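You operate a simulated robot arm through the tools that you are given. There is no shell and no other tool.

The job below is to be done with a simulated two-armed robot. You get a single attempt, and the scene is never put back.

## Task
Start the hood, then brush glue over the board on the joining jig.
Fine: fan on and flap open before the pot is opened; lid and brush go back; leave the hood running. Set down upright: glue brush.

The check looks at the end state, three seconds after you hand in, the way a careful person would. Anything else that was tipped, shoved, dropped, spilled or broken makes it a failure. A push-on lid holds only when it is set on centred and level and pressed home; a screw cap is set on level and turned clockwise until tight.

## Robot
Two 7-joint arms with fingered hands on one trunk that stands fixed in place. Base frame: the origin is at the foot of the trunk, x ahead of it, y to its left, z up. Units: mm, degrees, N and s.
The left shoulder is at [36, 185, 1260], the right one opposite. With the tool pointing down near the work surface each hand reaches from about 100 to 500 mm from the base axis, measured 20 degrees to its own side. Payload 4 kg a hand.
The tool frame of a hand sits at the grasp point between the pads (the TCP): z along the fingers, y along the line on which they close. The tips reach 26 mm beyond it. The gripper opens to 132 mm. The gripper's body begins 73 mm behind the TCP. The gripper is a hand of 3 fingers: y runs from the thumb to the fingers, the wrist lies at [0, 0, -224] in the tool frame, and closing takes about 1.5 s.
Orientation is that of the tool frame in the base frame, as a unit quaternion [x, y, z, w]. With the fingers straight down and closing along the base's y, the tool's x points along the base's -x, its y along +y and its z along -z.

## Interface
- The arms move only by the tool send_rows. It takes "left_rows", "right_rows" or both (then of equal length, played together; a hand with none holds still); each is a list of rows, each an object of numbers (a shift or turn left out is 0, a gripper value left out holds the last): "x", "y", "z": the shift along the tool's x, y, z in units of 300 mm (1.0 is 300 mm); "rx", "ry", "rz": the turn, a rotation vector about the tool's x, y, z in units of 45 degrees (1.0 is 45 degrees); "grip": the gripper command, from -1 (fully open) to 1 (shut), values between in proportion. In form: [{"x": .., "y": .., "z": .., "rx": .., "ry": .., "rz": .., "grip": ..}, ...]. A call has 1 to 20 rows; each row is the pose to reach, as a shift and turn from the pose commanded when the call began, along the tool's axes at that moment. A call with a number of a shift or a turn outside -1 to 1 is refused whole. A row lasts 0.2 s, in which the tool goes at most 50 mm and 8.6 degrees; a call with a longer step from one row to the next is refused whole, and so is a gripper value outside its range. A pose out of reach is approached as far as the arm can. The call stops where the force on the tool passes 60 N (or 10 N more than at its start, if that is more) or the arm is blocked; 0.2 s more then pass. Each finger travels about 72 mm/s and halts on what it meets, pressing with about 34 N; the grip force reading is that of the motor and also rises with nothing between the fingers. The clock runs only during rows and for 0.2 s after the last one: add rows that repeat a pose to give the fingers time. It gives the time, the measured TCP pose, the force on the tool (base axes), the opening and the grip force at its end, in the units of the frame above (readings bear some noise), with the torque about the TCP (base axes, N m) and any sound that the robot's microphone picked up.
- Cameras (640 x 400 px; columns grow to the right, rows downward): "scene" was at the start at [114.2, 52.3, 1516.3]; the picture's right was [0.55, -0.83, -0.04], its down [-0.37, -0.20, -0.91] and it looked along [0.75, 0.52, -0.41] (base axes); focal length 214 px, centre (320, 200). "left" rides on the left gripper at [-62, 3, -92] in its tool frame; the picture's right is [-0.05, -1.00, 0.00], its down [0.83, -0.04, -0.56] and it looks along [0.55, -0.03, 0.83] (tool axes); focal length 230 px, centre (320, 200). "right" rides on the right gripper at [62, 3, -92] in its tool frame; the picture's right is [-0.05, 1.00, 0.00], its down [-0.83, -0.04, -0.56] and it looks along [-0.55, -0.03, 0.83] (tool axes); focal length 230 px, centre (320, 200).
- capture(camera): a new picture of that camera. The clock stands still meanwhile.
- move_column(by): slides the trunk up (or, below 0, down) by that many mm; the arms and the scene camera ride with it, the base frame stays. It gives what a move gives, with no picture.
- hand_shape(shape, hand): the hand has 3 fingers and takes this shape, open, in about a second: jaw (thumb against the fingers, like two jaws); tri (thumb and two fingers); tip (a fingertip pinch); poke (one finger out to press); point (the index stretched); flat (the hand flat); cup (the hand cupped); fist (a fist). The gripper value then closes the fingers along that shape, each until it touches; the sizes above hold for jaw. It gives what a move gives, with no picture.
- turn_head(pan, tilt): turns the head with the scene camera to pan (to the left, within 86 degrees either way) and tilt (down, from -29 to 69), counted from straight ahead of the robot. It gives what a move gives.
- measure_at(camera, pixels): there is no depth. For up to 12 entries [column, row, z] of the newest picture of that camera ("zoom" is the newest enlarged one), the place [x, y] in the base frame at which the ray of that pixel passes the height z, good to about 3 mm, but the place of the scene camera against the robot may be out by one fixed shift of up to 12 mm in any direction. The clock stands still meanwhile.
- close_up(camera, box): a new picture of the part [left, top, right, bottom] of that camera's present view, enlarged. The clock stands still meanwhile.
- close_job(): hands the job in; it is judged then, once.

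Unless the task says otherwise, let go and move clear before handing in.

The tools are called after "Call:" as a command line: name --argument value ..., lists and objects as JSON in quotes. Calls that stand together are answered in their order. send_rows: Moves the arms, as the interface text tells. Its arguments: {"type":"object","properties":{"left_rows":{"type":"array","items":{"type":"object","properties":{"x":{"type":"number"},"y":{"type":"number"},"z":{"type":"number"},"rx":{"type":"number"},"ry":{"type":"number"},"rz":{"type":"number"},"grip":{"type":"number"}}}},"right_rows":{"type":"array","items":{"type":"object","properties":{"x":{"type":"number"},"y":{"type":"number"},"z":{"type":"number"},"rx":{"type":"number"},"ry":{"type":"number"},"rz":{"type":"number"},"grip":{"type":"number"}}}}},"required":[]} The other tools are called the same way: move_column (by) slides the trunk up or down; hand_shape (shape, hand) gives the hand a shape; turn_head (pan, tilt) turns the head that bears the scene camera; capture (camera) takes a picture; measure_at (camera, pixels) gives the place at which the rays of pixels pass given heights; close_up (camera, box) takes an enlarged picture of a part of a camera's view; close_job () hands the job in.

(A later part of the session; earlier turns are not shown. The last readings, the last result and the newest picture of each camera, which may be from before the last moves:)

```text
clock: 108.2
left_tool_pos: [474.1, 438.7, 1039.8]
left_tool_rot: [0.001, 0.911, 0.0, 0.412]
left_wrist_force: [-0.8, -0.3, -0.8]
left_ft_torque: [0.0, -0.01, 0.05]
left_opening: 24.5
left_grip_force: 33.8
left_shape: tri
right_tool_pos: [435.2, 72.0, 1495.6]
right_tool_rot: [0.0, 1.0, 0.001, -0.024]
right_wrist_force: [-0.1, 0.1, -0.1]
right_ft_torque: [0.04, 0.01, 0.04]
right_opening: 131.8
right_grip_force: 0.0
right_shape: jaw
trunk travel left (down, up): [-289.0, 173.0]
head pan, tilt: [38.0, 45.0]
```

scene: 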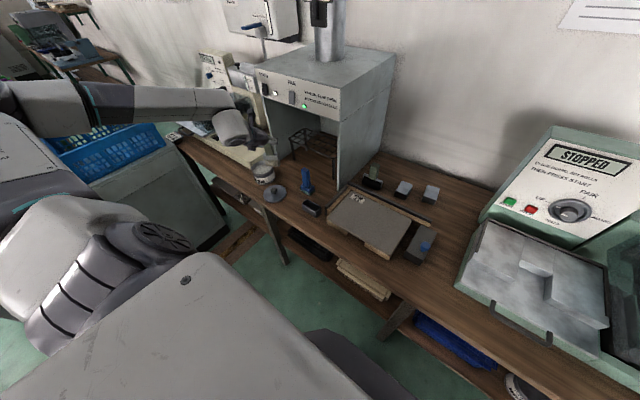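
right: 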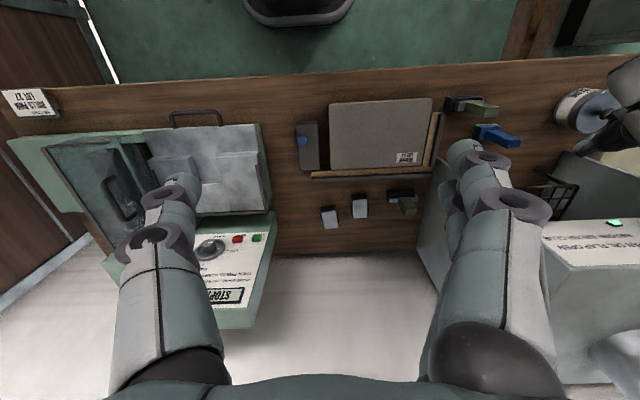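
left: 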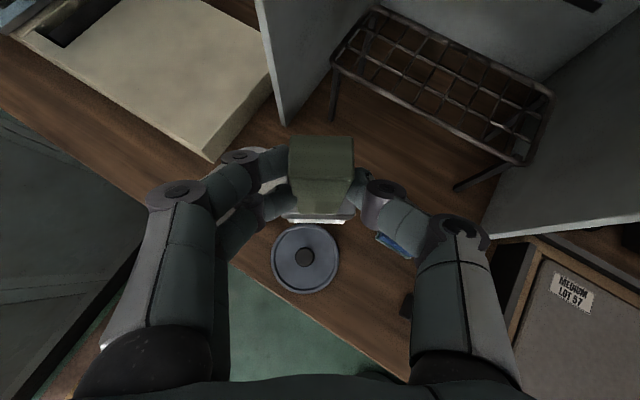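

Brush upright and square. Now hover it over the board's far-left area (axis ≈ (625,317)).

Call:
send_rows --left_rows '[{"x": -0.04, "y": -0.081, "z": 0.085}, {"x": -0.08, "y": -0.162, "z": 0.17}, {"x": -0.118, "y": -0.244, "z": 0.255}, {"x": -0.157, "y": -0.325, "z": 0.34}, {"x": -0.196, "y": -0.406, "z": 0.424}, {"x": -0.196, "y": -0.406, "z": 0.424}]'

Call:
turn_head --pan 25 --tilt 45

Call:
capture --camera "left"

Call:
capture --camera "scene"

```text
clock: 109.6
left_tool_pos: [606.5, 316.9, 1000.5]
left_tool_rot: [0.0, 0.911, 0.001, 0.412]
left_wrist_force: [0.4, 0.2, -1.3]
left_ft_torque: [0.02, 0.02, 0.01]
left_opening: 24.2
left_grip_force: 34.1
left_shape: tri
right_tool_pos: [434.4, 71.5, 1496.8]
right_tool_rot: [0.0, 1.0, 0.002, -0.022]
right_wrist_force: [0.0, -0.1, 0.5]
right_ft_torque: [0.02, -0.05, 0.0]
right_opening: 131.8
right_grip_force: 0.0
right_shape: jaw
trunk travel left (down, up): [-289.0, 173.0]
head pan, tilt: [38.0, 45.0]
```

```text
clock: 110.3
left_tool_pos: [607.2, 316.2, 1001.1]
left_tool_rot: [0.0, 0.911, 0.0, 0.412]
left_wrist_force: [0.2, 0.6, -1.8]
left_ft_torque: [-0.03, -0.02, -0.02]
left_opening: 24.2
left_grip_force: 33.5
left_shape: tri
right_tool_pos: [434.5, 71.8, 1496.1]
right_tool_rot: [0.0, 1.0, 0.002, -0.023]
right_wrist_force: [0.0, -0.7, -0.7]
right_ft_torque: [0.02, -0.01, -0.03]
right_opening: 132.0
right_grip_force: 0.1
right_shape: jaw
trunk travel left (down, up): [-289.0, 173.0]
head pan, tilt: [25.0, 45.0]
```

```text
taken
```

left: 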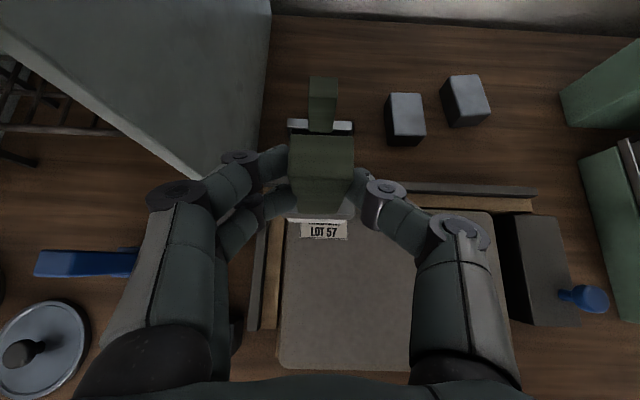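

```text
taken
```

scene: 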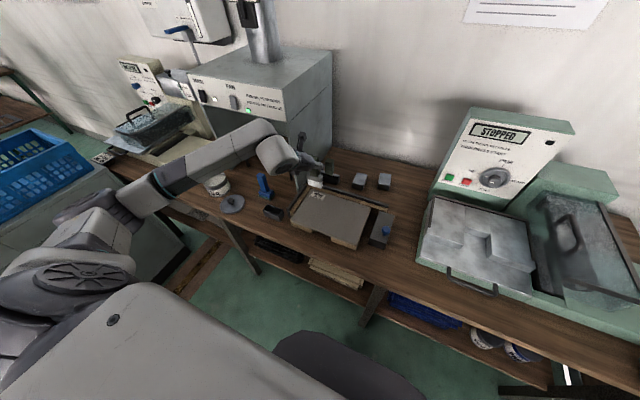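

Board corner re-measures to (470.6,349) – consistent (board x 470–648, y 92–349). Lowering the brush, first 42 mm then small steps to feel contact.

Call:
send_rows --left_rows '[{"x": 0.05, "z": 0.044}, {"x": 0.1, "z": 0.088}, {"x": 0.1075, "z": 0.0946}, {"x": 0.115, "z": 0.1012}, {"x": 0.1225, "z": 0.1078}, {"x": 0.1225, "z": 0.1078}]'

Call:
close_up --camera "scene" --box '[280, 140, 380, 220]'

```text
clock: 111.8
left_tool_pos: [608.7, 317.0, 950.9]
left_tool_rot: [0.0, 0.911, 0.001, 0.412]
left_wrist_force: [-0.5, 0.1, -0.5]
left_ft_torque: [0.01, -0.01, 0.01]
left_opening: 24.3
left_grip_force: 34.1
left_shape: tri
right_tool_pos: [435.1, 71.5, 1494.6]
right_tool_rot: [0.001, 1.0, 0.001, -0.024]
right_wrist_force: [1.1, -0.3, -0.3]
right_ft_torque: [0.0, 0.02, 0.01]
right_opening: 131.7
right_grip_force: 0.0
right_shape: jaw
trunk travel left (down, up): [-289.0, 173.0]
head pan, tilt: [25.0, 45.0]
```

```text
5.00 times, centred on (330, 180) of scene
```

zoom: 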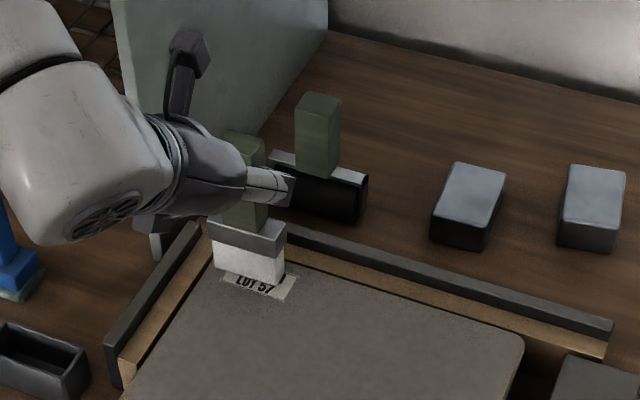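

Bristles hover just above the label (250,280). Step down 2 mm at a time.

Call:
send_rows --left_rows '[{"x": 0.005, "z": 0.0044}, {"x": 0.01, "z": 0.0088}, {"x": 0.015, "z": 0.0132}, {"x": 0.015, "z": 0.0132}]'

Call:
close_up --camera "scene" --box '[300, 160, 360, 210]'

```text
clock: 112.8
left_tool_pos: [608.0, 317.1, 948.9]
left_tool_rot: [0.002, 0.911, 0.0, 0.413]
left_wrist_force: [1.5, 0.5, 17.7]
left_ft_torque: [0.09, -0.27, 0.02]
left_opening: 24.3
left_grip_force: 33.7
left_shape: tri
right_tool_pos: [433.0, 70.6, 1497.3]
right_tool_rot: [0.0, 1.0, 0.002, -0.023]
right_wrist_force: [-1.1, -1.3, -0.6]
right_ft_torque: [0.02, -0.01, -0.01]
right_opening: 131.6
right_grip_force: 0.2
right_shape: jaw
trunk travel left (down, up): [-289.0, 173.0]
head pan, tilt: [25.0, 45.0]
```

```text
8.00 times, centred on (330, 185) of scene
```

zoom: 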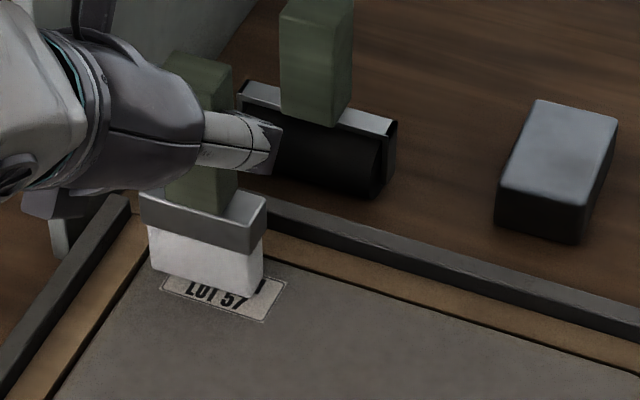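

Contact at z≈949 (17.7 N at 3 mm over-travel, ~6 N/mm). I'll brush in strokes toward the far fence so the board is pushed only against its stop. Lift and go to the near edge of the first lane.

Call:
send_rows --left_rows '[{"x": -0.0626, "z": -0.055}, {"x": 0.0156, "z": -0.144}, {"x": 0.094, "z": -0.233}, {"x": 0.172, "z": -0.321}, {"x": 0.25, "z": -0.41}, {"x": 0.25, "z": -0.41}]'

Call:
capture --camera "left"

Call:
close_up --camera "scene" --box '[270, 160, 410, 260]'

```text
clock: 114.2
left_tool_pos: [467.0, 318.8, 969.6]
left_tool_rot: [0.001, 0.911, -0.001, 0.412]
left_wrist_force: [0.1, 0.2, -1.4]
left_ft_torque: [0.01, 0.01, -0.02]
left_opening: 24.2
left_grip_force: 34.4
left_shape: tri
right_tool_pos: [435.8, 71.8, 1496.1]
right_tool_rot: [0.0, 1.0, 0.002, -0.023]
right_wrist_force: [0.4, 0.0, 0.1]
right_ft_torque: [0.0, 0.01, 0.01]
right_opening: 131.8
right_grip_force: 0.2
right_shape: jaw
trunk travel left (down, up): [-289.0, 173.0]
head pan, tilt: [25.0, 45.0]
```

```text
taken
```

left: 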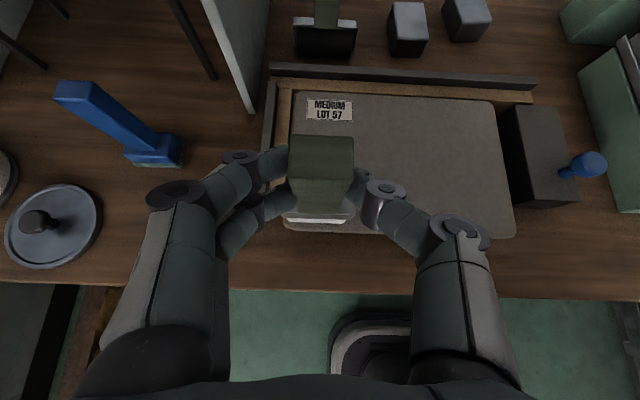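

```text
4.00 times, centred on (340, 210) of scene
```

zoom: 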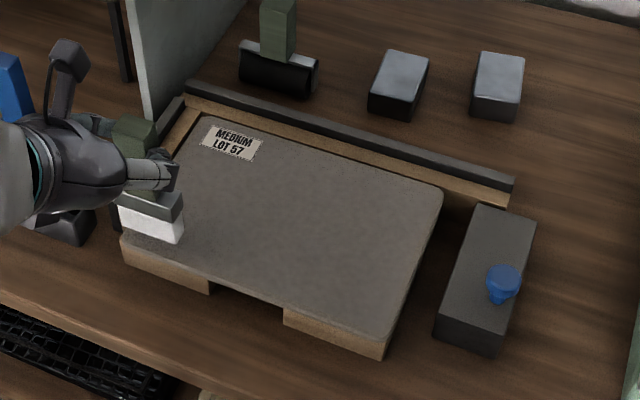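

Near edge reachable. Now stroke lane 1 (y≈317): lower to light contact, push slowly to the far edge, lift.

Call:
send_rows --left_rows '[{"x": 0.03, "z": 0.026}, {"x": 0.0576, "z": 0.0506}, {"x": 0.0576, "z": 0.0506}, {"x": 0.0158, "z": 0.0982}, {"x": -0.026, "z": 0.1457}, {"x": -0.0678, "z": 0.1933}, {"x": -0.1096, "z": 0.2409}, {"x": -0.1514, "z": 0.2885}, {"x": -0.1932, "z": 0.336}, {"x": -0.235, "z": 0.3836}, {"x": -0.2768, "z": 0.4312}, {"x": -0.2768, "z": 0.4312}]'

Call:
close_up --camera "scene" --box '[270, 160, 410, 260]'

Call:
capture --camera "left"

```text
clock: 116.8
left_tool_pos: [617.0, 316.5, 946.9]
left_tool_rot: [0.001, 0.912, 0.0, 0.411]
left_wrist_force: [-1.8, 0.0, 3.2]
left_ft_torque: [0.02, 0.23, 0.0]
left_opening: 24.4
left_grip_force: 33.8
left_shape: tri
right_tool_pos: [433.4, 70.8, 1496.0]
right_tool_rot: [0.0, 1.0, 0.002, -0.023]
right_wrist_force: [-0.6, 0.3, 0.2]
right_ft_torque: [0.01, -0.03, -0.02]
right_opening: 132.3
right_grip_force: 0.1
right_shape: jaw
trunk travel left (down, up): [-289.0, 173.0]
head pan, tilt: [25.0, 45.0]
```

```text
4.00 times, centred on (340, 210) of scene
```

zoom: 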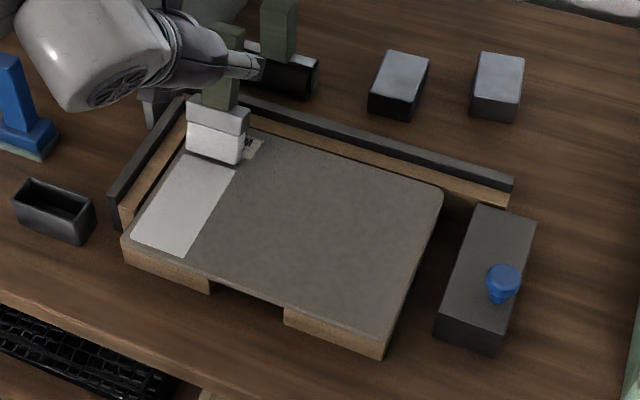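

```text
taken
```

left: 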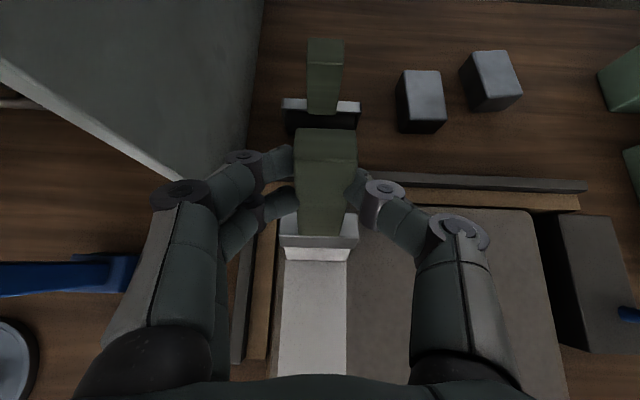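

Lane 1 painted clearly white. The brush looks slightly rotated in the grip; I'll lift and compare.

Call:
send_rows --left_rows '[{"x": -0.03, "z": -0.026}, {"x": -0.0626, "z": -0.055}, {"x": -0.0626, "z": -0.055}]'

Call:
capture --camera "left"

Call:
close_up --camera "scene" --box '[270, 150, 410, 260]'

```text
clock: 117.5
left_tool_pos: [617.4, 318.6, 971.7]
left_tool_rot: [0.001, 0.912, 0.0, 0.411]
left_wrist_force: [0.3, -0.1, -0.2]
left_ft_torque: [0.02, 0.0, -0.01]
left_opening: 23.8
left_grip_force: 33.6
left_shape: tri
right_tool_pos: [435.5, 70.7, 1496.5]
right_tool_rot: [-0.001, 1.0, 0.001, -0.023]
right_wrist_force: [-0.6, 0.6, -0.3]
right_ft_torque: [0.01, 0.03, 0.01]
right_opening: 131.9
right_grip_force: 0.2
right_shape: jaw
trunk travel left (down, up): [-289.0, 173.0]
head pan, tilt: [25.0, 45.0]
```

```text
taken
```

left: 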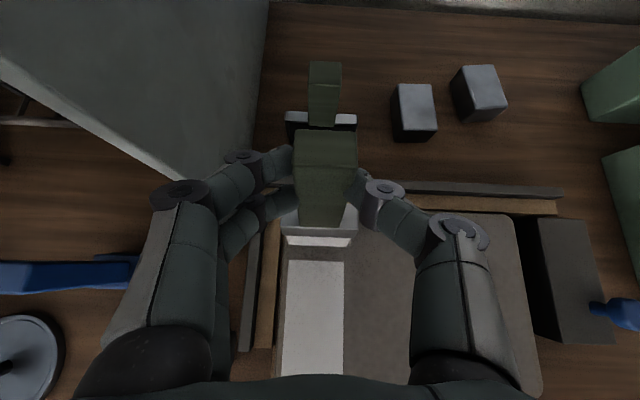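

```text
3.64 times, centred on (340, 205) of scene
```

zoom: 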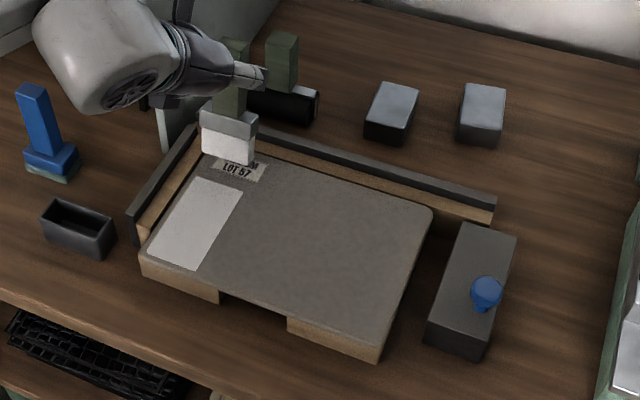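

The brush has rotated a few degrees in the grip (bristle end lagging). I'll zoom to quantify before going on.

Call:
close_up --camera "left" --box '[260, 110, 400, 260]'

Call:
close_up --camera "scene" --box '[310, 150, 370, 205]'

Call:
close_up --camera "right" --box '[360, 60, 500, 180]'

```text
2.67 times, centred on (330, 185) of left
```

zoom: 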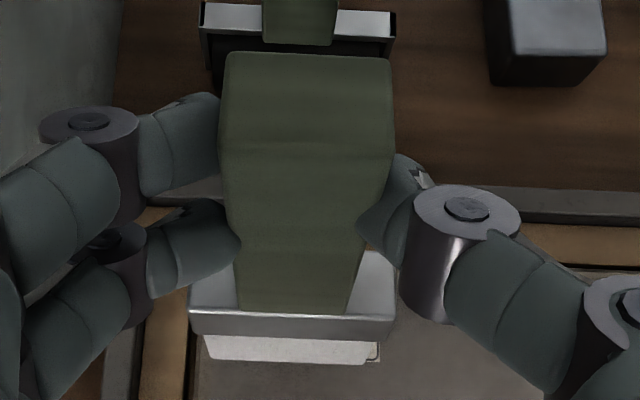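

```text
7.27 times, centred on (340, 178) of scene
```

zoom: 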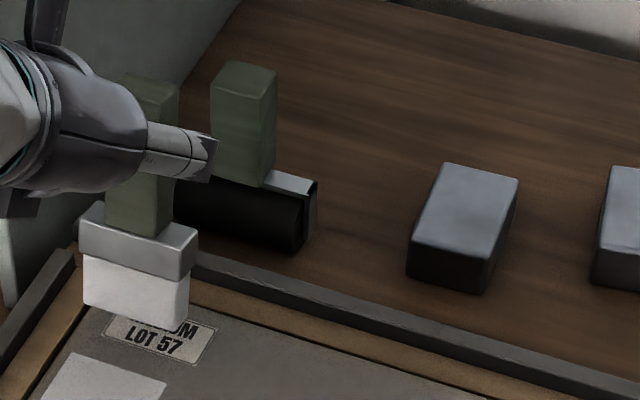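

```text
3.33 times, centred on (430, 120) of right
```

zoom: 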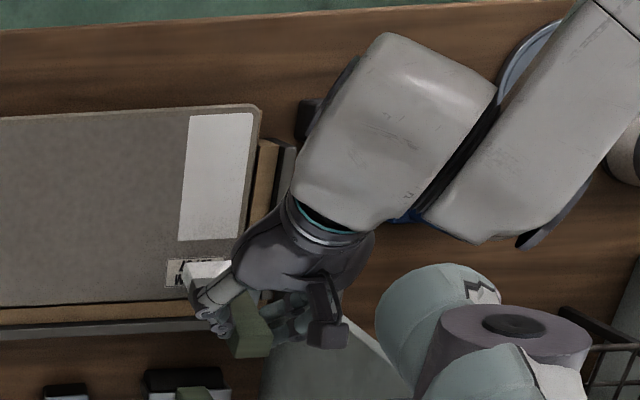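

The brush has tipped ~15° (bristles trailing), which is set by the hand height; trailing strokes still paint well, so I'll keep forward strokes with the hand leading by ~30 mm and re-level it at the end. Redo lane 1 at y≈321, all the way to the far edge.

Call:
send_rows --left_rows '[{"x": 0.07, "y": 0.004, "z": -0.08}, {"x": 0.141, "y": 0.007, "z": -0.161}, {"x": 0.212, "y": 0.01, "z": -0.241}, {"x": 0.2825, "y": 0.013, "z": -0.3214}, {"x": 0.315, "y": 0.013, "z": -0.293}, {"x": 0.3451, "y": 0.013, "z": -0.2664}, {"x": 0.3011, "y": 0.013, "z": -0.2163}, {"x": 0.2571, "y": 0.013, "z": -0.1663}, {"x": 0.2131, "y": 0.013, "z": -0.1162}, {"x": 0.1691, "y": 0.013, "z": -0.0662}, {"x": 0.1251, "y": 0.013, "z": -0.0161}, {"x": 0.0811, "y": 0.013, "z": 0.034}, {"x": 0.0371, "y": 0.013, "z": 0.084}, {"x": -0.0069, "y": 0.013, "z": 0.1341}, {"x": -0.0069, "y": 0.013, "z": 0.1341}]'

Call:
close_up --camera "scene" --box '[270, 150, 410, 260]'

Call:
capture --camera "left"

```text
clock: 120.8
left_tool_pos: [650.6, 320.1, 946.9]
left_tool_rot: [0.001, 0.911, 0.0, 0.411]
left_wrist_force: [-1.5, -0.7, 3.6]
left_ft_torque: [0.1, 0.16, 0.04]
left_opening: 24.1
left_grip_force: 34.4
left_shape: tri
right_tool_pos: [434.0, 71.3, 1496.3]
right_tool_rot: [0.001, 1.0, 0.002, -0.023]
right_wrist_force: [-0.3, 0.0, -0.4]
right_ft_torque: [0.04, 0.01, 0.03]
right_opening: 131.8
right_grip_force: 0.1
right_shape: jaw
trunk travel left (down, up): [-289.0, 173.0]
head pan, tilt: [25.0, 45.0]
```

```text
3.64 times, centred on (340, 205) of scene
```

zoom: 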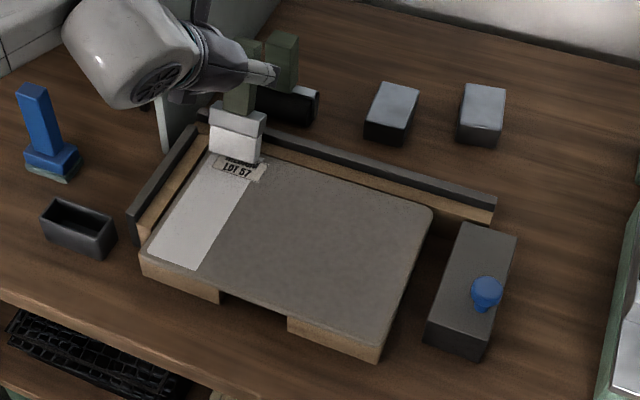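

```text
taken
```

left: 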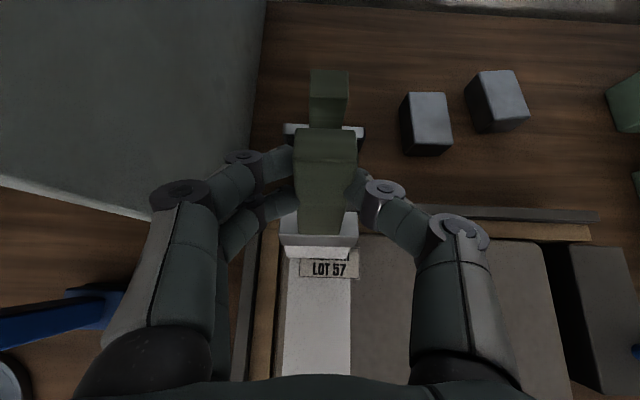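

Lane 1 is now painted to the far edge (the label itself stays legible, likely a raised sticker). Lift and view.

Call:
send_rows --left_rows '[{"x": -0.03, "z": -0.026}, {"x": -0.0626, "z": -0.055}, {"x": 0.016, "z": -0.135}, {"x": 0.085, "z": -0.215}, {"x": 0.085, "z": -0.215}]'

Call:
close_up --camera "scene" --box '[290, 170, 400, 255]'

Call:
close_up --camera "right" --box '[320, 70, 460, 180]'

Call:
capture --camera "left"

```text
clock: 122.0
left_tool_pos: [585.0, 322.2, 969.8]
left_tool_rot: [0.001, 0.912, 0.0, 0.41]
left_wrist_force: [0.5, 0.2, -0.8]
left_ft_torque: [0.01, 0.01, -0.01]
left_opening: 23.6
left_grip_force: 34.2
left_shape: tri
right_tool_pos: [435.2, 72.1, 1495.9]
right_tool_rot: [-0.001, 1.0, 0.002, -0.024]
right_wrist_force: [0.2, -0.4, -0.8]
right_ft_torque: [0.01, 0.02, 0.0]
right_opening: 131.9
right_grip_force: 0.1
right_shape: jaw
trunk travel left (down, up): [-289.0, 173.0]
head pan, tilt: [25.0, 45.0]
```

```text
4.71 times, centred on (345, 212) of scene
```

zoom: 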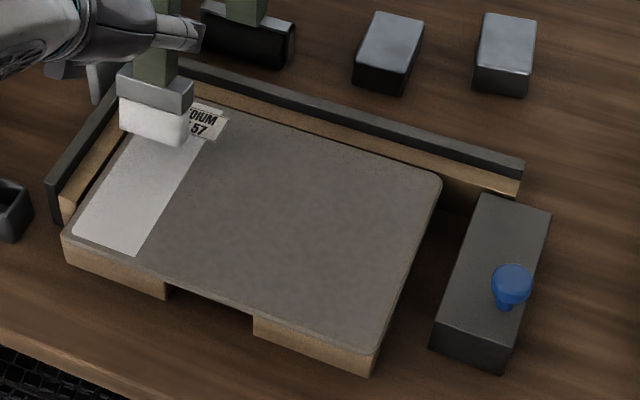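

```text
3.64 times, centred on (390, 125) of right
```

zoom: 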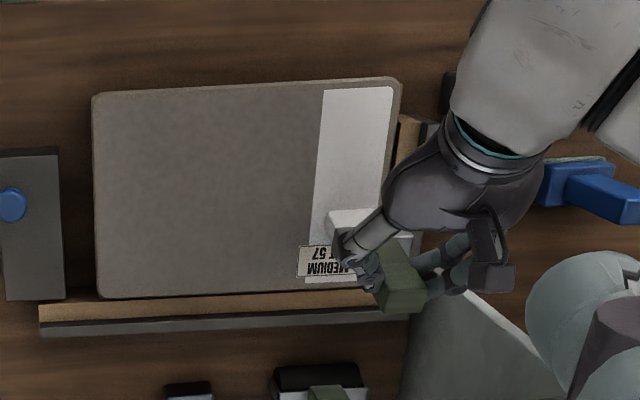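

```text
taken
```

left: 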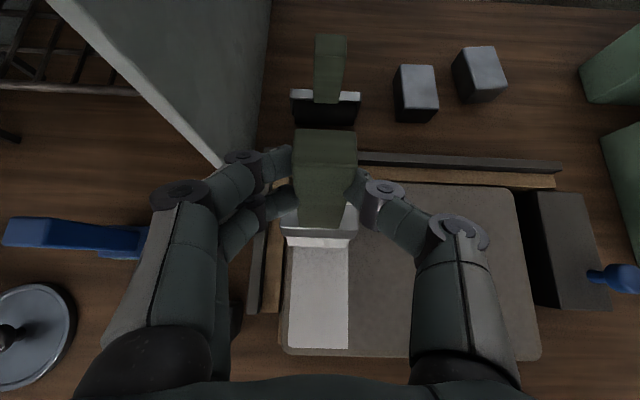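

The right camera shows lane 1 ~61 mm wide with ~6 mm left margin; relation paint-edge ≈ TCP−15. Now lane 2 at TCP y≈269, from x 484 to 660.

Call:
send_rows --left_rows '[{"x": 0.056, "y": -0.043, "z": -0.063}, {"x": 0.111, "y": -0.087, "z": -0.126}, {"x": 0.167, "y": -0.13, "z": -0.19}, {"x": 0.2222, "y": -0.1733, "z": -0.2528}, {"x": 0.255, "y": -0.1733, "z": -0.224}, {"x": 0.2848, "y": -0.1733, "z": -0.1978}, {"x": 0.2417, "y": -0.1733, "z": -0.1488}, {"x": 0.1986, "y": -0.1733, "z": -0.0998}, {"x": 0.1555, "y": -0.1733, "z": -0.0508}, {"x": 0.1124, "y": -0.1733, "z": -0.0018}, {"x": 0.0693, "y": -0.1733, "z": 0.0472}, {"x": 0.0262, "y": -0.1733, "z": 0.0962}, {"x": -0.0169, "y": -0.1733, "z": 0.1452}, {"x": -0.06, "y": -0.1733, "z": 0.1942}, {"x": -0.1031, "y": -0.1733, "z": 0.2432}, {"x": -0.1031, "y": -0.1733, "z": 0.2432}]'

Call:
close_up --camera "scene" --box '[290, 170, 400, 255]'

Call:
close_up --camera "right" --box '[320, 70, 460, 180]'

```text
clock: 125.3
left_tool_pos: [658.7, 268.3, 945.0]
left_tool_rot: [0.001, 0.911, 0.001, 0.412]
left_wrist_force: [-1.1, -0.3, 5.0]
left_ft_torque: [0.1, 0.28, 0.02]
left_opening: 24.3
left_grip_force: 34.2
left_shape: tri
right_tool_pos: [433.8, 71.3, 1495.2]
right_tool_rot: [0.0, 1.0, 0.002, -0.023]
right_wrist_force: [1.5, -0.8, -1.0]
right_ft_torque: [0.01, 0.0, 0.0]
right_opening: 132.1
right_grip_force: 0.1
right_shape: jaw
trunk travel left (down, up): [-289.0, 173.0]
head pan, tilt: [25.0, 45.0]
```

```text
4.71 times, centred on (345, 212) of scene
```

zoom: 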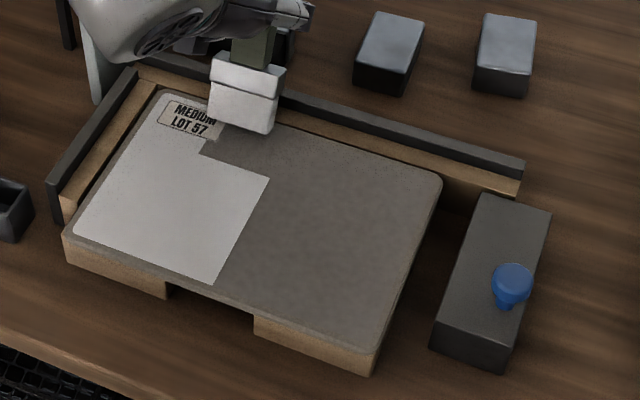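

```text
3.64 times, centred on (390, 125) of right
```

zoom: 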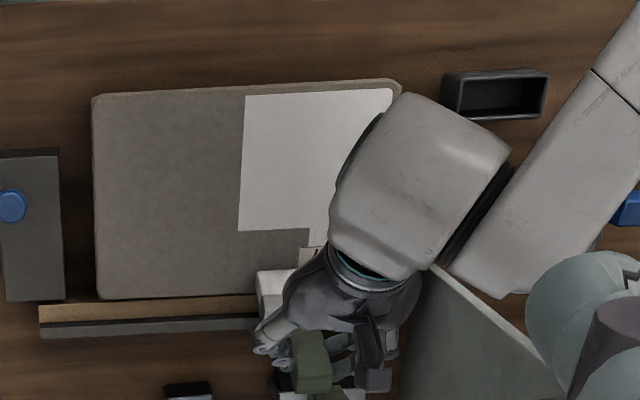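

Lane 2 stopped sharply at ~60 % although the brush was in contact – it has run out of glue, so re-dips are needed. I'll lift, and reconfigure: lowering the trunk lets me flatten the tool ~20° so the tipped brush hangs vertical again.

Call:
send_rows --left_rows '[{"x": -0.063, "z": -0.055}, {"x": -0.1, "z": -0.13}, {"x": -0.08, "z": -0.22}, {"x": -0.02, "z": -0.31}, {"x": 0.067, "z": -0.429}, {"x": 0.067, "z": -0.429}]'

Call:
move_column --by -60

Call:
capture --camera "left"

Call:
close_up --camera "scene" --box '[270, 120, 410, 240]'

```text
clock: 126.8
left_tool_pos: [549.5, 268.7, 1016.1]
left_tool_rot: [0.001, 0.912, 0.0, 0.411]
left_wrist_force: [0.0, -0.4, -0.5]
left_ft_torque: [-0.03, 0.02, 0.02]
left_opening: 23.5
left_grip_force: 33.8
left_shape: tri
right_tool_pos: [436.2, 69.8, 1495.6]
right_tool_rot: [0.0, 1.0, 0.002, -0.024]
right_wrist_force: [-0.2, 1.2, 0.0]
right_ft_torque: [0.02, 0.01, 0.04]
right_opening: 131.9
right_grip_force: 0.0
right_shape: jaw
trunk travel left (down, up): [-289.0, 173.0]
head pan, tilt: [25.0, 45.0]
```

```text
clock: 127.8
left_tool_pos: [548.6, 267.7, 956.4]
left_tool_rot: [0.001, 0.911, 0.0, 0.412]
left_wrist_force: [0.0, -0.4, -0.9]
left_ft_torque: [0.0, -0.03, -0.01]
left_opening: 23.7
left_grip_force: 33.9
left_shape: tri
right_tool_pos: [434.1, 71.4, 1437.6]
right_tool_rot: [0.0, 1.0, 0.001, -0.023]
right_wrist_force: [0.8, -0.6, 0.5]
right_ft_torque: [-0.02, 0.03, -0.01]
right_opening: 131.8
right_grip_force: 0.0
right_shape: jaw
trunk travel left (down, up): [-229.0, 233.0]
head pan, tilt: [25.0, 45.0]
```

```text
taken
```

left: 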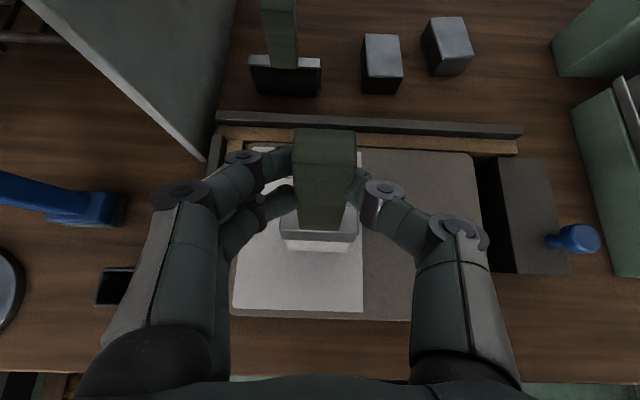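

```text
3.33 times, centred on (340, 180) of scene
```

zoom: 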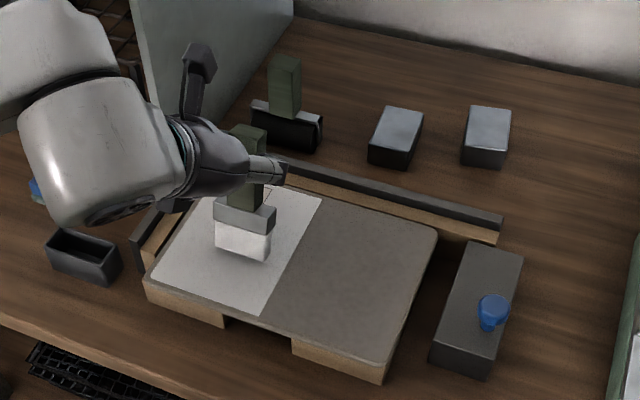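

Interesting: lane 2 now appears painted to the far edge. Let me look from the right camera for true coverage.

Call:
close_up --camera "right" --box '[310, 60, 450, 180]'

Call:
close_up --camera "left" --box '[210, 110, 490, 330]'

```text
3.33 times, centred on (380, 120) of right
```

zoom: 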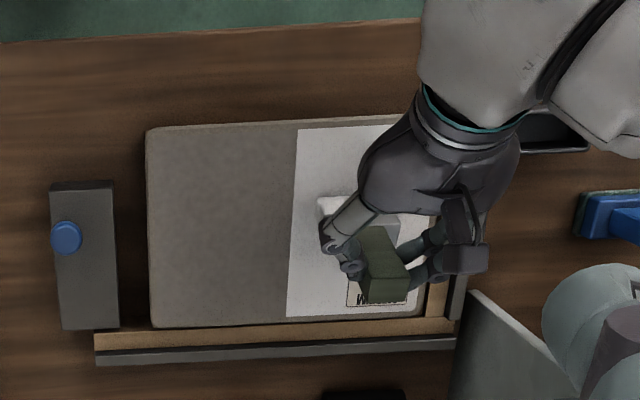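

```text
1.82 times, centred on (350, 220) of left
```

zoom: 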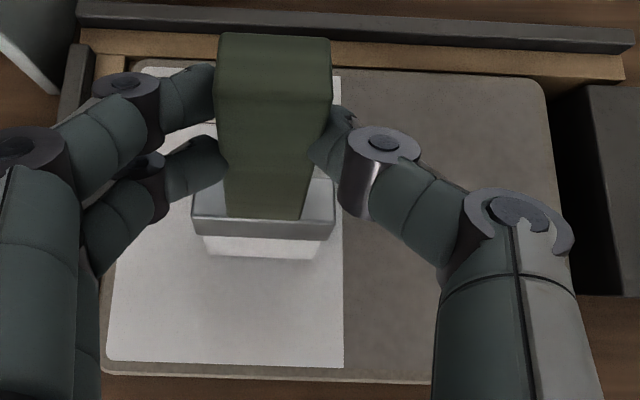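

Lane 2 is complete to the far edge, so the brush still has glue. Continue with lane 3 (TCP y≈217).

Call:
send_rows --left_rows '[{"x": -0.0376, "z": -0.033}, {"x": 0.035, "y": -0.087, "z": -0.115}, {"x": 0.1076, "y": -0.1733, "z": -0.1982}, {"x": 0.14, "y": -0.1733, "z": -0.17}, {"x": 0.1702, "y": -0.1733, "z": -0.1432}, {"x": 0.1271, "y": -0.1733, "z": -0.0942}, {"x": 0.084, "y": -0.1733, "z": -0.0452}, {"x": 0.0409, "y": -0.1733, "z": 0.0038}, {"x": -0.0022, "y": -0.1733, "z": 0.0528}, {"x": -0.0453, "y": -0.1733, "z": 0.1018}, {"x": -0.0884, "y": -0.1733, "z": 0.1508}, {"x": -0.1315, "y": -0.1733, "z": 0.1998}, {"x": -0.1746, "y": -0.1733, "z": 0.2488}, {"x": -0.2177, "y": -0.1733, "z": 0.2978}, {"x": -0.2177, "y": -0.1733, "z": 0.2978}, {"x": -0.2803, "y": -0.1733, "z": 0.2428}, {"x": -0.2803, "y": -0.1733, "z": 0.2428}]'

Call:
close_up --camera "right" --box '[310, 60, 450, 180]'

Call:
close_up --camera "scene" --box '[270, 140, 410, 250]'

```text
clock: 131.3
left_tool_pos: [662.5, 216.5, 970.6]
left_tool_rot: [0.0, 0.912, 0.001, 0.41]
left_wrist_force: [-0.5, 0.1, -0.6]
left_ft_torque: [-0.02, 0.03, 0.03]
left_opening: 23.7
left_grip_force: 34.2
left_shape: tri
right_tool_pos: [435.5, 71.1, 1435.9]
right_tool_rot: [0.001, 1.0, 0.002, -0.024]
right_wrist_force: [-0.6, -0.1, -0.1]
right_ft_torque: [0.01, 0.03, 0.02]
right_opening: 131.9
right_grip_force: 0.0
right_shape: jaw
trunk travel left (down, up): [-229.0, 233.0]
head pan, tilt: [25.0, 45.0]
```

```text
3.33 times, centred on (380, 120) of right
```

zoom: 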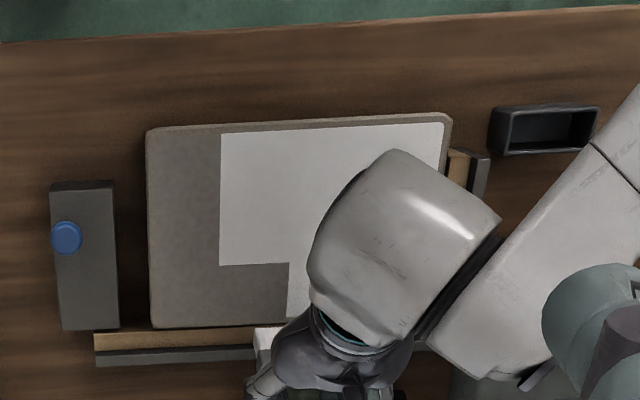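

```text
3.64 times, centred on (340, 195) of scene
```

zoom: 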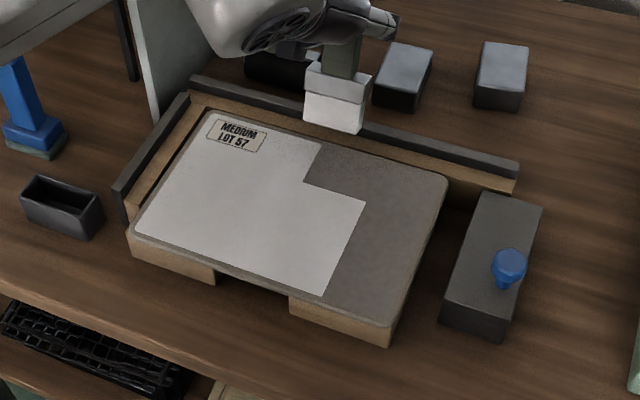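

Lane 3 shows ~65 %; lane 2 looked the same before completing later, so the paint may appear with delay. Wait briefly and look again.

Call:
send_rows --left_rows '[{"x": 0}, {"x": 0}, {"x": 0}, {"x": 0}]'

Call:
close_up --camera "scene" --box '[270, 140, 410, 250]'

```text
clock: 132.3
left_tool_pos: [662.9, 215.8, 970.9]
left_tool_rot: [0.0, 0.911, 0.0, 0.412]
left_wrist_force: [0.0, 0.0, -2.4]
left_ft_torque: [0.01, -0.02, 0.03]
left_opening: 23.4
left_grip_force: 33.8
left_shape: tri
right_tool_pos: [434.0, 71.1, 1435.1]
right_tool_rot: [0.0, 1.0, 0.002, -0.024]
right_wrist_force: [0.0, 0.0, -0.7]
right_ft_torque: [-0.02, -0.04, 0.05]
right_opening: 131.9
right_grip_force: 0.1
right_shape: jaw
trunk travel left (down, up): [-229.0, 233.0]
head pan, tilt: [25.0, 45.0]
```

```text
3.64 times, centred on (340, 195) of scene
```

zoom: 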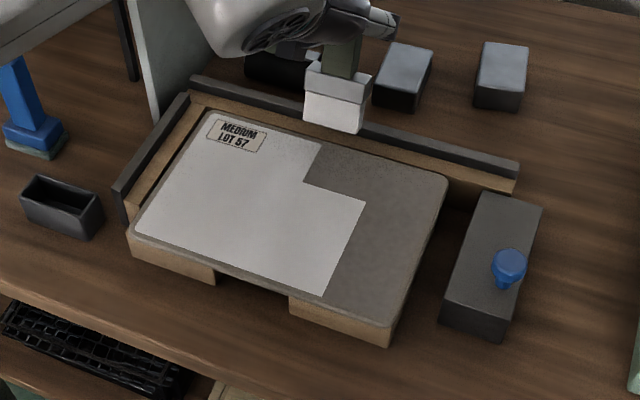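

Still partial. Check the right camera and left camera once more.

Call:
close_up --camera "right" --box '[310, 60, 450, 180]'

Call:
close_up --camera "scene" --box '[330, 150, 390, 200]'

Call:
capture --camera "left"

```text
3.33 times, centred on (380, 120) of right
```

zoom: 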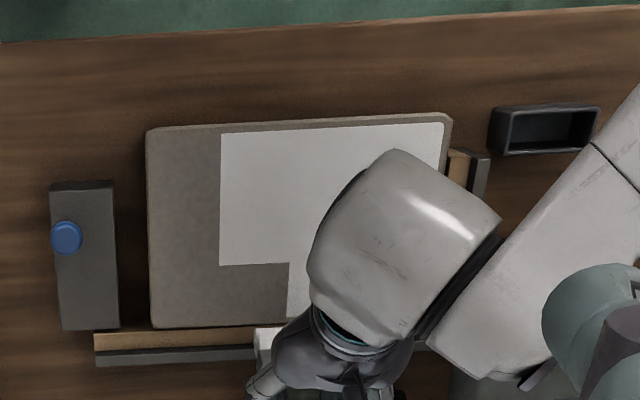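

```text
8.00 times, centred on (360, 175) of scene
```

zoom: 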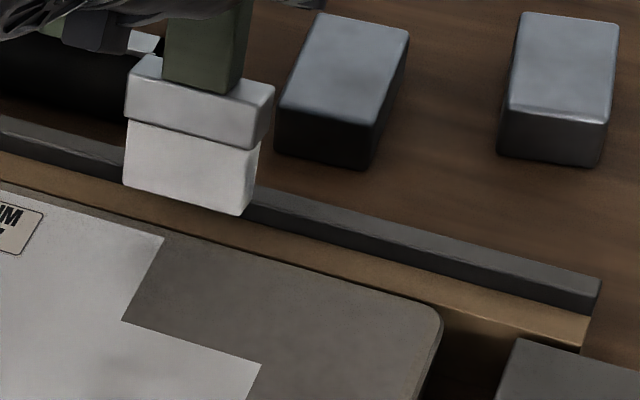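

```text
taken
```

left: 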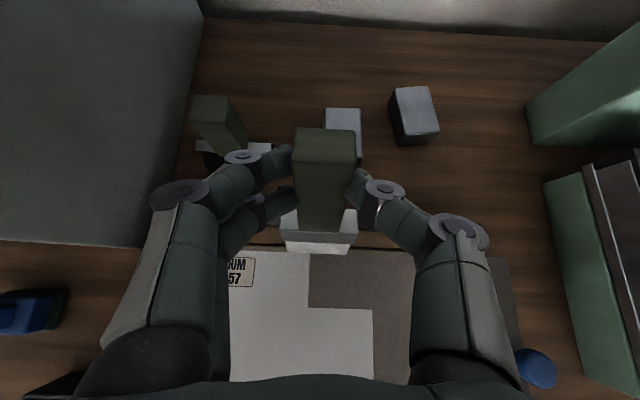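

The glue shows up in a coarse grid of cells (about 4 × 3); lane 3's far cell was just missed laterally. Redo lane 3 centred at y≈190 over the full length, dwelling at the end.

Call:
send_rows --left_rows '[{"x": 0.09, "y": -0.03, "z": -0.103}, {"x": 0.181, "y": -0.06, "z": -0.206}, {"x": 0.272, "y": -0.09, "z": -0.309}, {"x": 0.363, "y": -0.09, "z": -0.4132}, {"x": 0.395, "y": -0.09, "z": -0.385}, {"x": 0.4268, "y": -0.09, "z": -0.3571}, {"x": 0.3865, "y": -0.09, "z": -0.3112}, {"x": 0.3462, "y": -0.09, "z": -0.2653}, {"x": 0.3059, "y": -0.09, "z": -0.2194}, {"x": 0.2656, "y": -0.09, "z": -0.1735}, {"x": 0.2253, "y": -0.09, "z": -0.1276}, {"x": 0.185, "y": -0.09, "z": -0.0817}, {"x": 0.1447, "y": -0.09, "z": -0.0358}, {"x": 0.1044, "y": -0.09, "z": 0.0101}, {"x": 0.0641, "y": -0.09, "z": 0.056}, {"x": 0.0641, "y": -0.09, "z": 0.056}, {"x": 0.0641, "y": -0.09, "z": 0.056}]'

Call:
close_up --camera "scene" --box '[270, 140, 410, 250]'

Call:
capture --camera "left"

```text
clock: 135.9
left_tool_pos: [659.9, 189.8, 945.2]
left_tool_rot: [0.0, 0.911, 0.0, 0.411]
left_wrist_force: [-0.8, 0.3, 4.7]
left_ft_torque: [0.12, 0.18, 0.01]
left_opening: 23.9
left_grip_force: 34.0
left_shape: tri
right_tool_pos: [434.6, 71.6, 1436.2]
right_tool_rot: [0.0, 1.0, 0.001, -0.024]
right_wrist_force: [1.1, 0.7, -0.4]
right_ft_torque: [0.02, 0.02, 0.0]
right_opening: 131.9
right_grip_force: 0.1
right_shape: jaw
trunk travel left (down, up): [-229.0, 233.0]
head pan, tilt: [25.0, 45.0]
```

```text
3.64 times, centred on (340, 195) of scene
```

zoom: 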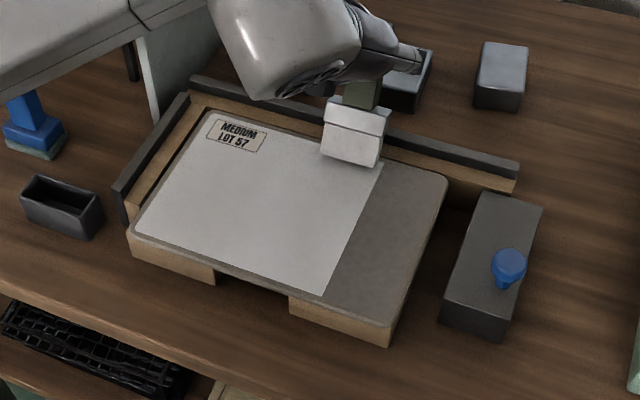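

```text
taken
```

left: 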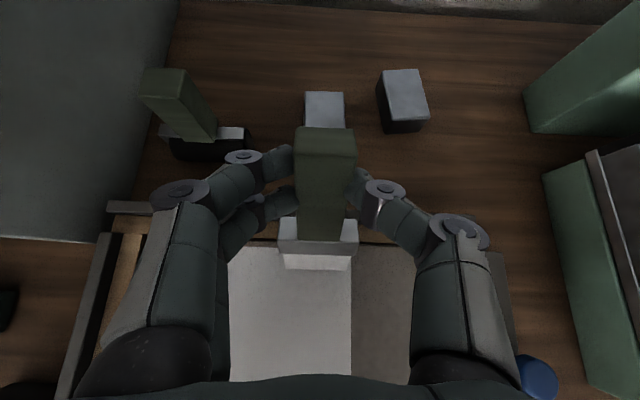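

Three columns are fully white. Now lane 4 at y≈131.

Call:
send_rows --left_rows '[{"x": -0.0626, "z": -0.055}, {"x": 0.028, "y": -0.05, "z": -0.158}, {"x": 0.119, "y": -0.1, "z": -0.261}, {"x": 0.21, "y": -0.15, "z": -0.365}, {"x": 0.3004, "y": -0.1967, "z": -0.4682}, {"x": 0.332, "y": -0.1967, "z": -0.441}, {"x": 0.363, "y": -0.1967, "z": -0.4132}, {"x": 0.3227, "y": -0.1967, "z": -0.3673}, {"x": 0.2824, "y": -0.1967, "z": -0.3214}, {"x": 0.2421, "y": -0.1967, "z": -0.2755}, {"x": 0.2018, "y": -0.1967, "z": -0.2296}, {"x": 0.1615, "y": -0.1967, "z": -0.1837}, {"x": 0.1212, "y": -0.1967, "z": -0.1378}, {"x": 0.0809, "y": -0.1967, "z": -0.0919}, {"x": 0.0406, "y": -0.1967, "z": -0.046}, {"x": 0.0003, "y": -0.1967, "z": -0.0001}, {"x": 0.0003, "y": -0.1967, "z": -0.0001}, {"x": 0.0003, "y": -0.1967, "z": -0.0001}]'

Call:
close_up --camera "scene" --box '[270, 140, 410, 250]'

Call:
close_up --camera "right" --box '[310, 60, 450, 180]'

```text
clock: 139.8
left_tool_pos: [659.8, 128.9, 944.7]
left_tool_rot: [0.001, 0.912, 0.0, 0.411]
left_wrist_force: [-1.2, -0.3, 2.9]
left_ft_torque: [0.06, 0.18, 0.03]
left_opening: 23.6
left_grip_force: 34.2
left_shape: tri
right_tool_pos: [434.6, 71.5, 1435.5]
right_tool_rot: [0.0, 1.0, 0.002, -0.023]
right_wrist_force: [0.3, -0.5, 0.0]
right_ft_torque: [0.01, -0.01, -0.01]
right_opening: 131.7
right_grip_force: 0.0
right_shape: jaw
trunk travel left (down, up): [-229.0, 233.0]
head pan, tilt: [25.0, 45.0]
```

```text
3.64 times, centred on (340, 195) of scene
```

zoom: 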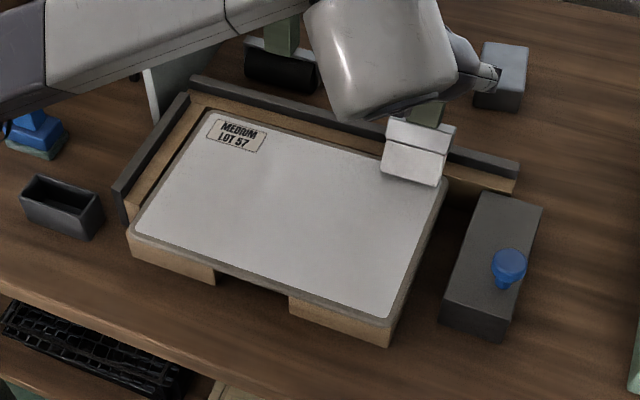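

```text
3.33 times, centred on (380, 120) of right
```

zoom: 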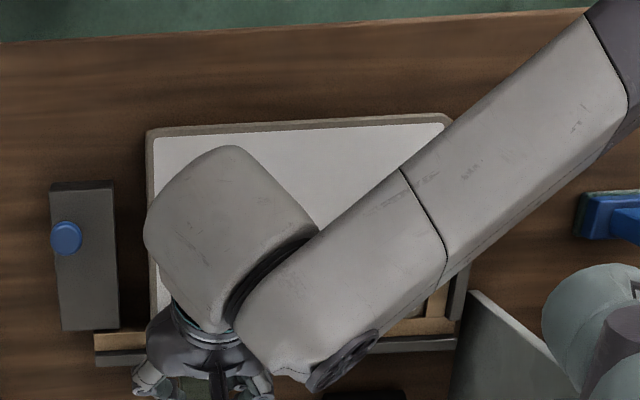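

The board is white all over. Lift off, retreat above the board's middle and verify coverage and brush attitude.

Call:
send_rows --left_rows '[{"x": -0.0751, "z": -0.066}, {"x": -0.15, "z": -0.13}, {"x": -0.12, "y": 0.1, "z": -0.2}, {"x": -0.085, "y": 0.2, "z": -0.27}, {"x": -0.05, "y": 0.29, "z": -0.34}, {"x": -0.015, "y": 0.38, "z": -0.41}, {"x": 0.0167, "y": 0.4633, "z": -0.4734}, {"x": 0.0167, "y": 0.4633, "z": -0.4734}]'

Call:
close_up --camera "scene" --box '[270, 120, 410, 250]'

Call:
capture --camera "left"

Call:
capture --camera "right"

```text
clock: 141.6
left_tool_pos: [551.9, 269.2, 1035.2]
left_tool_rot: [0.002, 0.912, -0.001, 0.411]
left_wrist_force: [-0.4, -0.4, -0.6]
left_ft_torque: [0.03, 0.0, 0.01]
left_opening: 23.6
left_grip_force: 33.8
left_shape: tri
right_tool_pos: [435.0, 71.1, 1435.4]
right_tool_rot: [-0.001, 1.0, 0.001, -0.023]
right_wrist_force: [0.2, -0.7, 0.1]
right_ft_torque: [-0.01, 0.03, -0.02]
right_opening: 132.0
right_grip_force: 0.0
right_shape: jaw
trunk travel left (down, up): [-229.0, 233.0]
head pan, tilt: [25.0, 45.0]
```

```text
3.08 times, centred on (340, 185) of scene
```

zoom: 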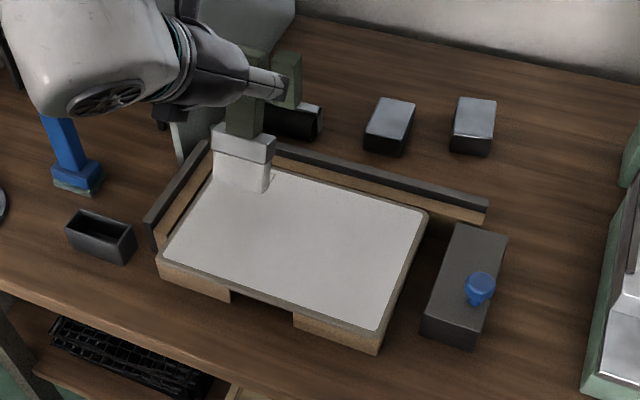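

```text
taken
```

left: 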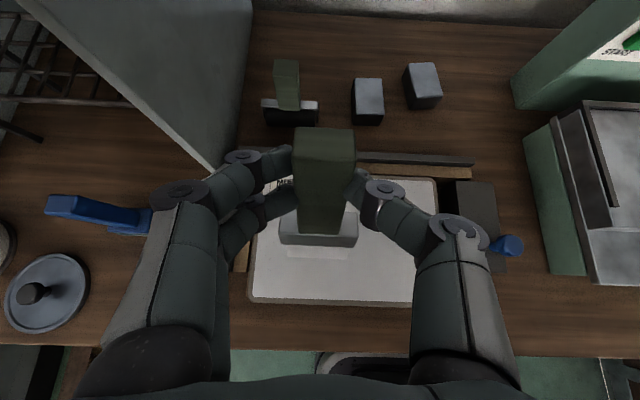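

```text
taken
```

right: 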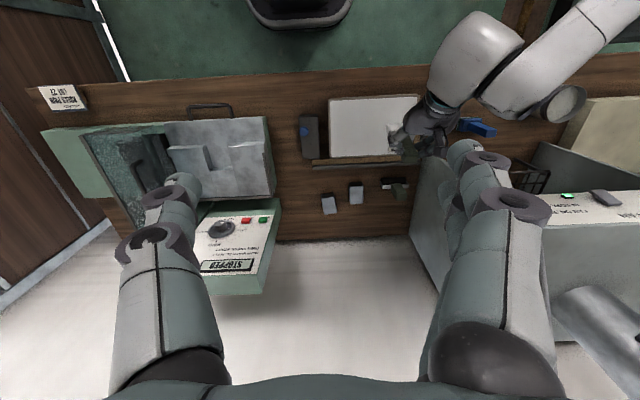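

Board is evenly coated, label included. Now I need the brush's exact attitude in the grip before returning it; zooming on it.

Call:
close_up --camera "left" --box '[265, 110, 385, 260]'

Call:
close_up --camera "scene" --box '[310, 125, 360, 190]'

Call:
close_up --camera "right" --box '[370, 90, 460, 170]'

```text
2.67 times, centred on (325, 185) of left
```

zoom: 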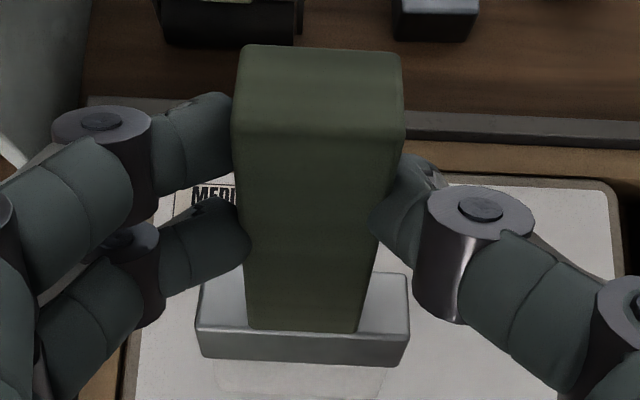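

```text
6.15 times, centred on (335, 158) of scene
```

zoom: 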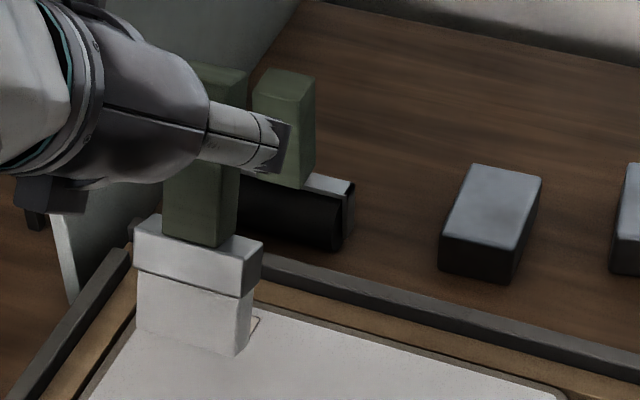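

```text
5.00 times, centred on (415, 130) of right
```

zoom: 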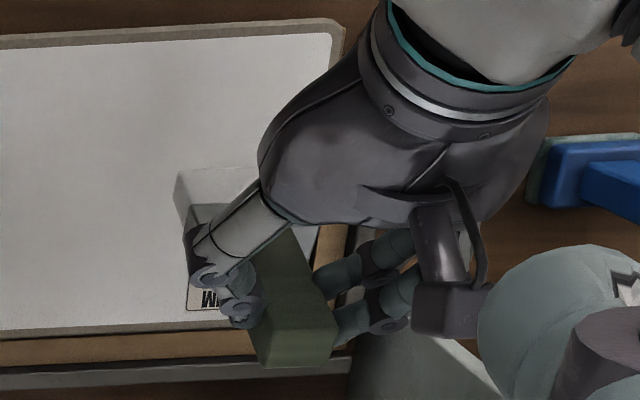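

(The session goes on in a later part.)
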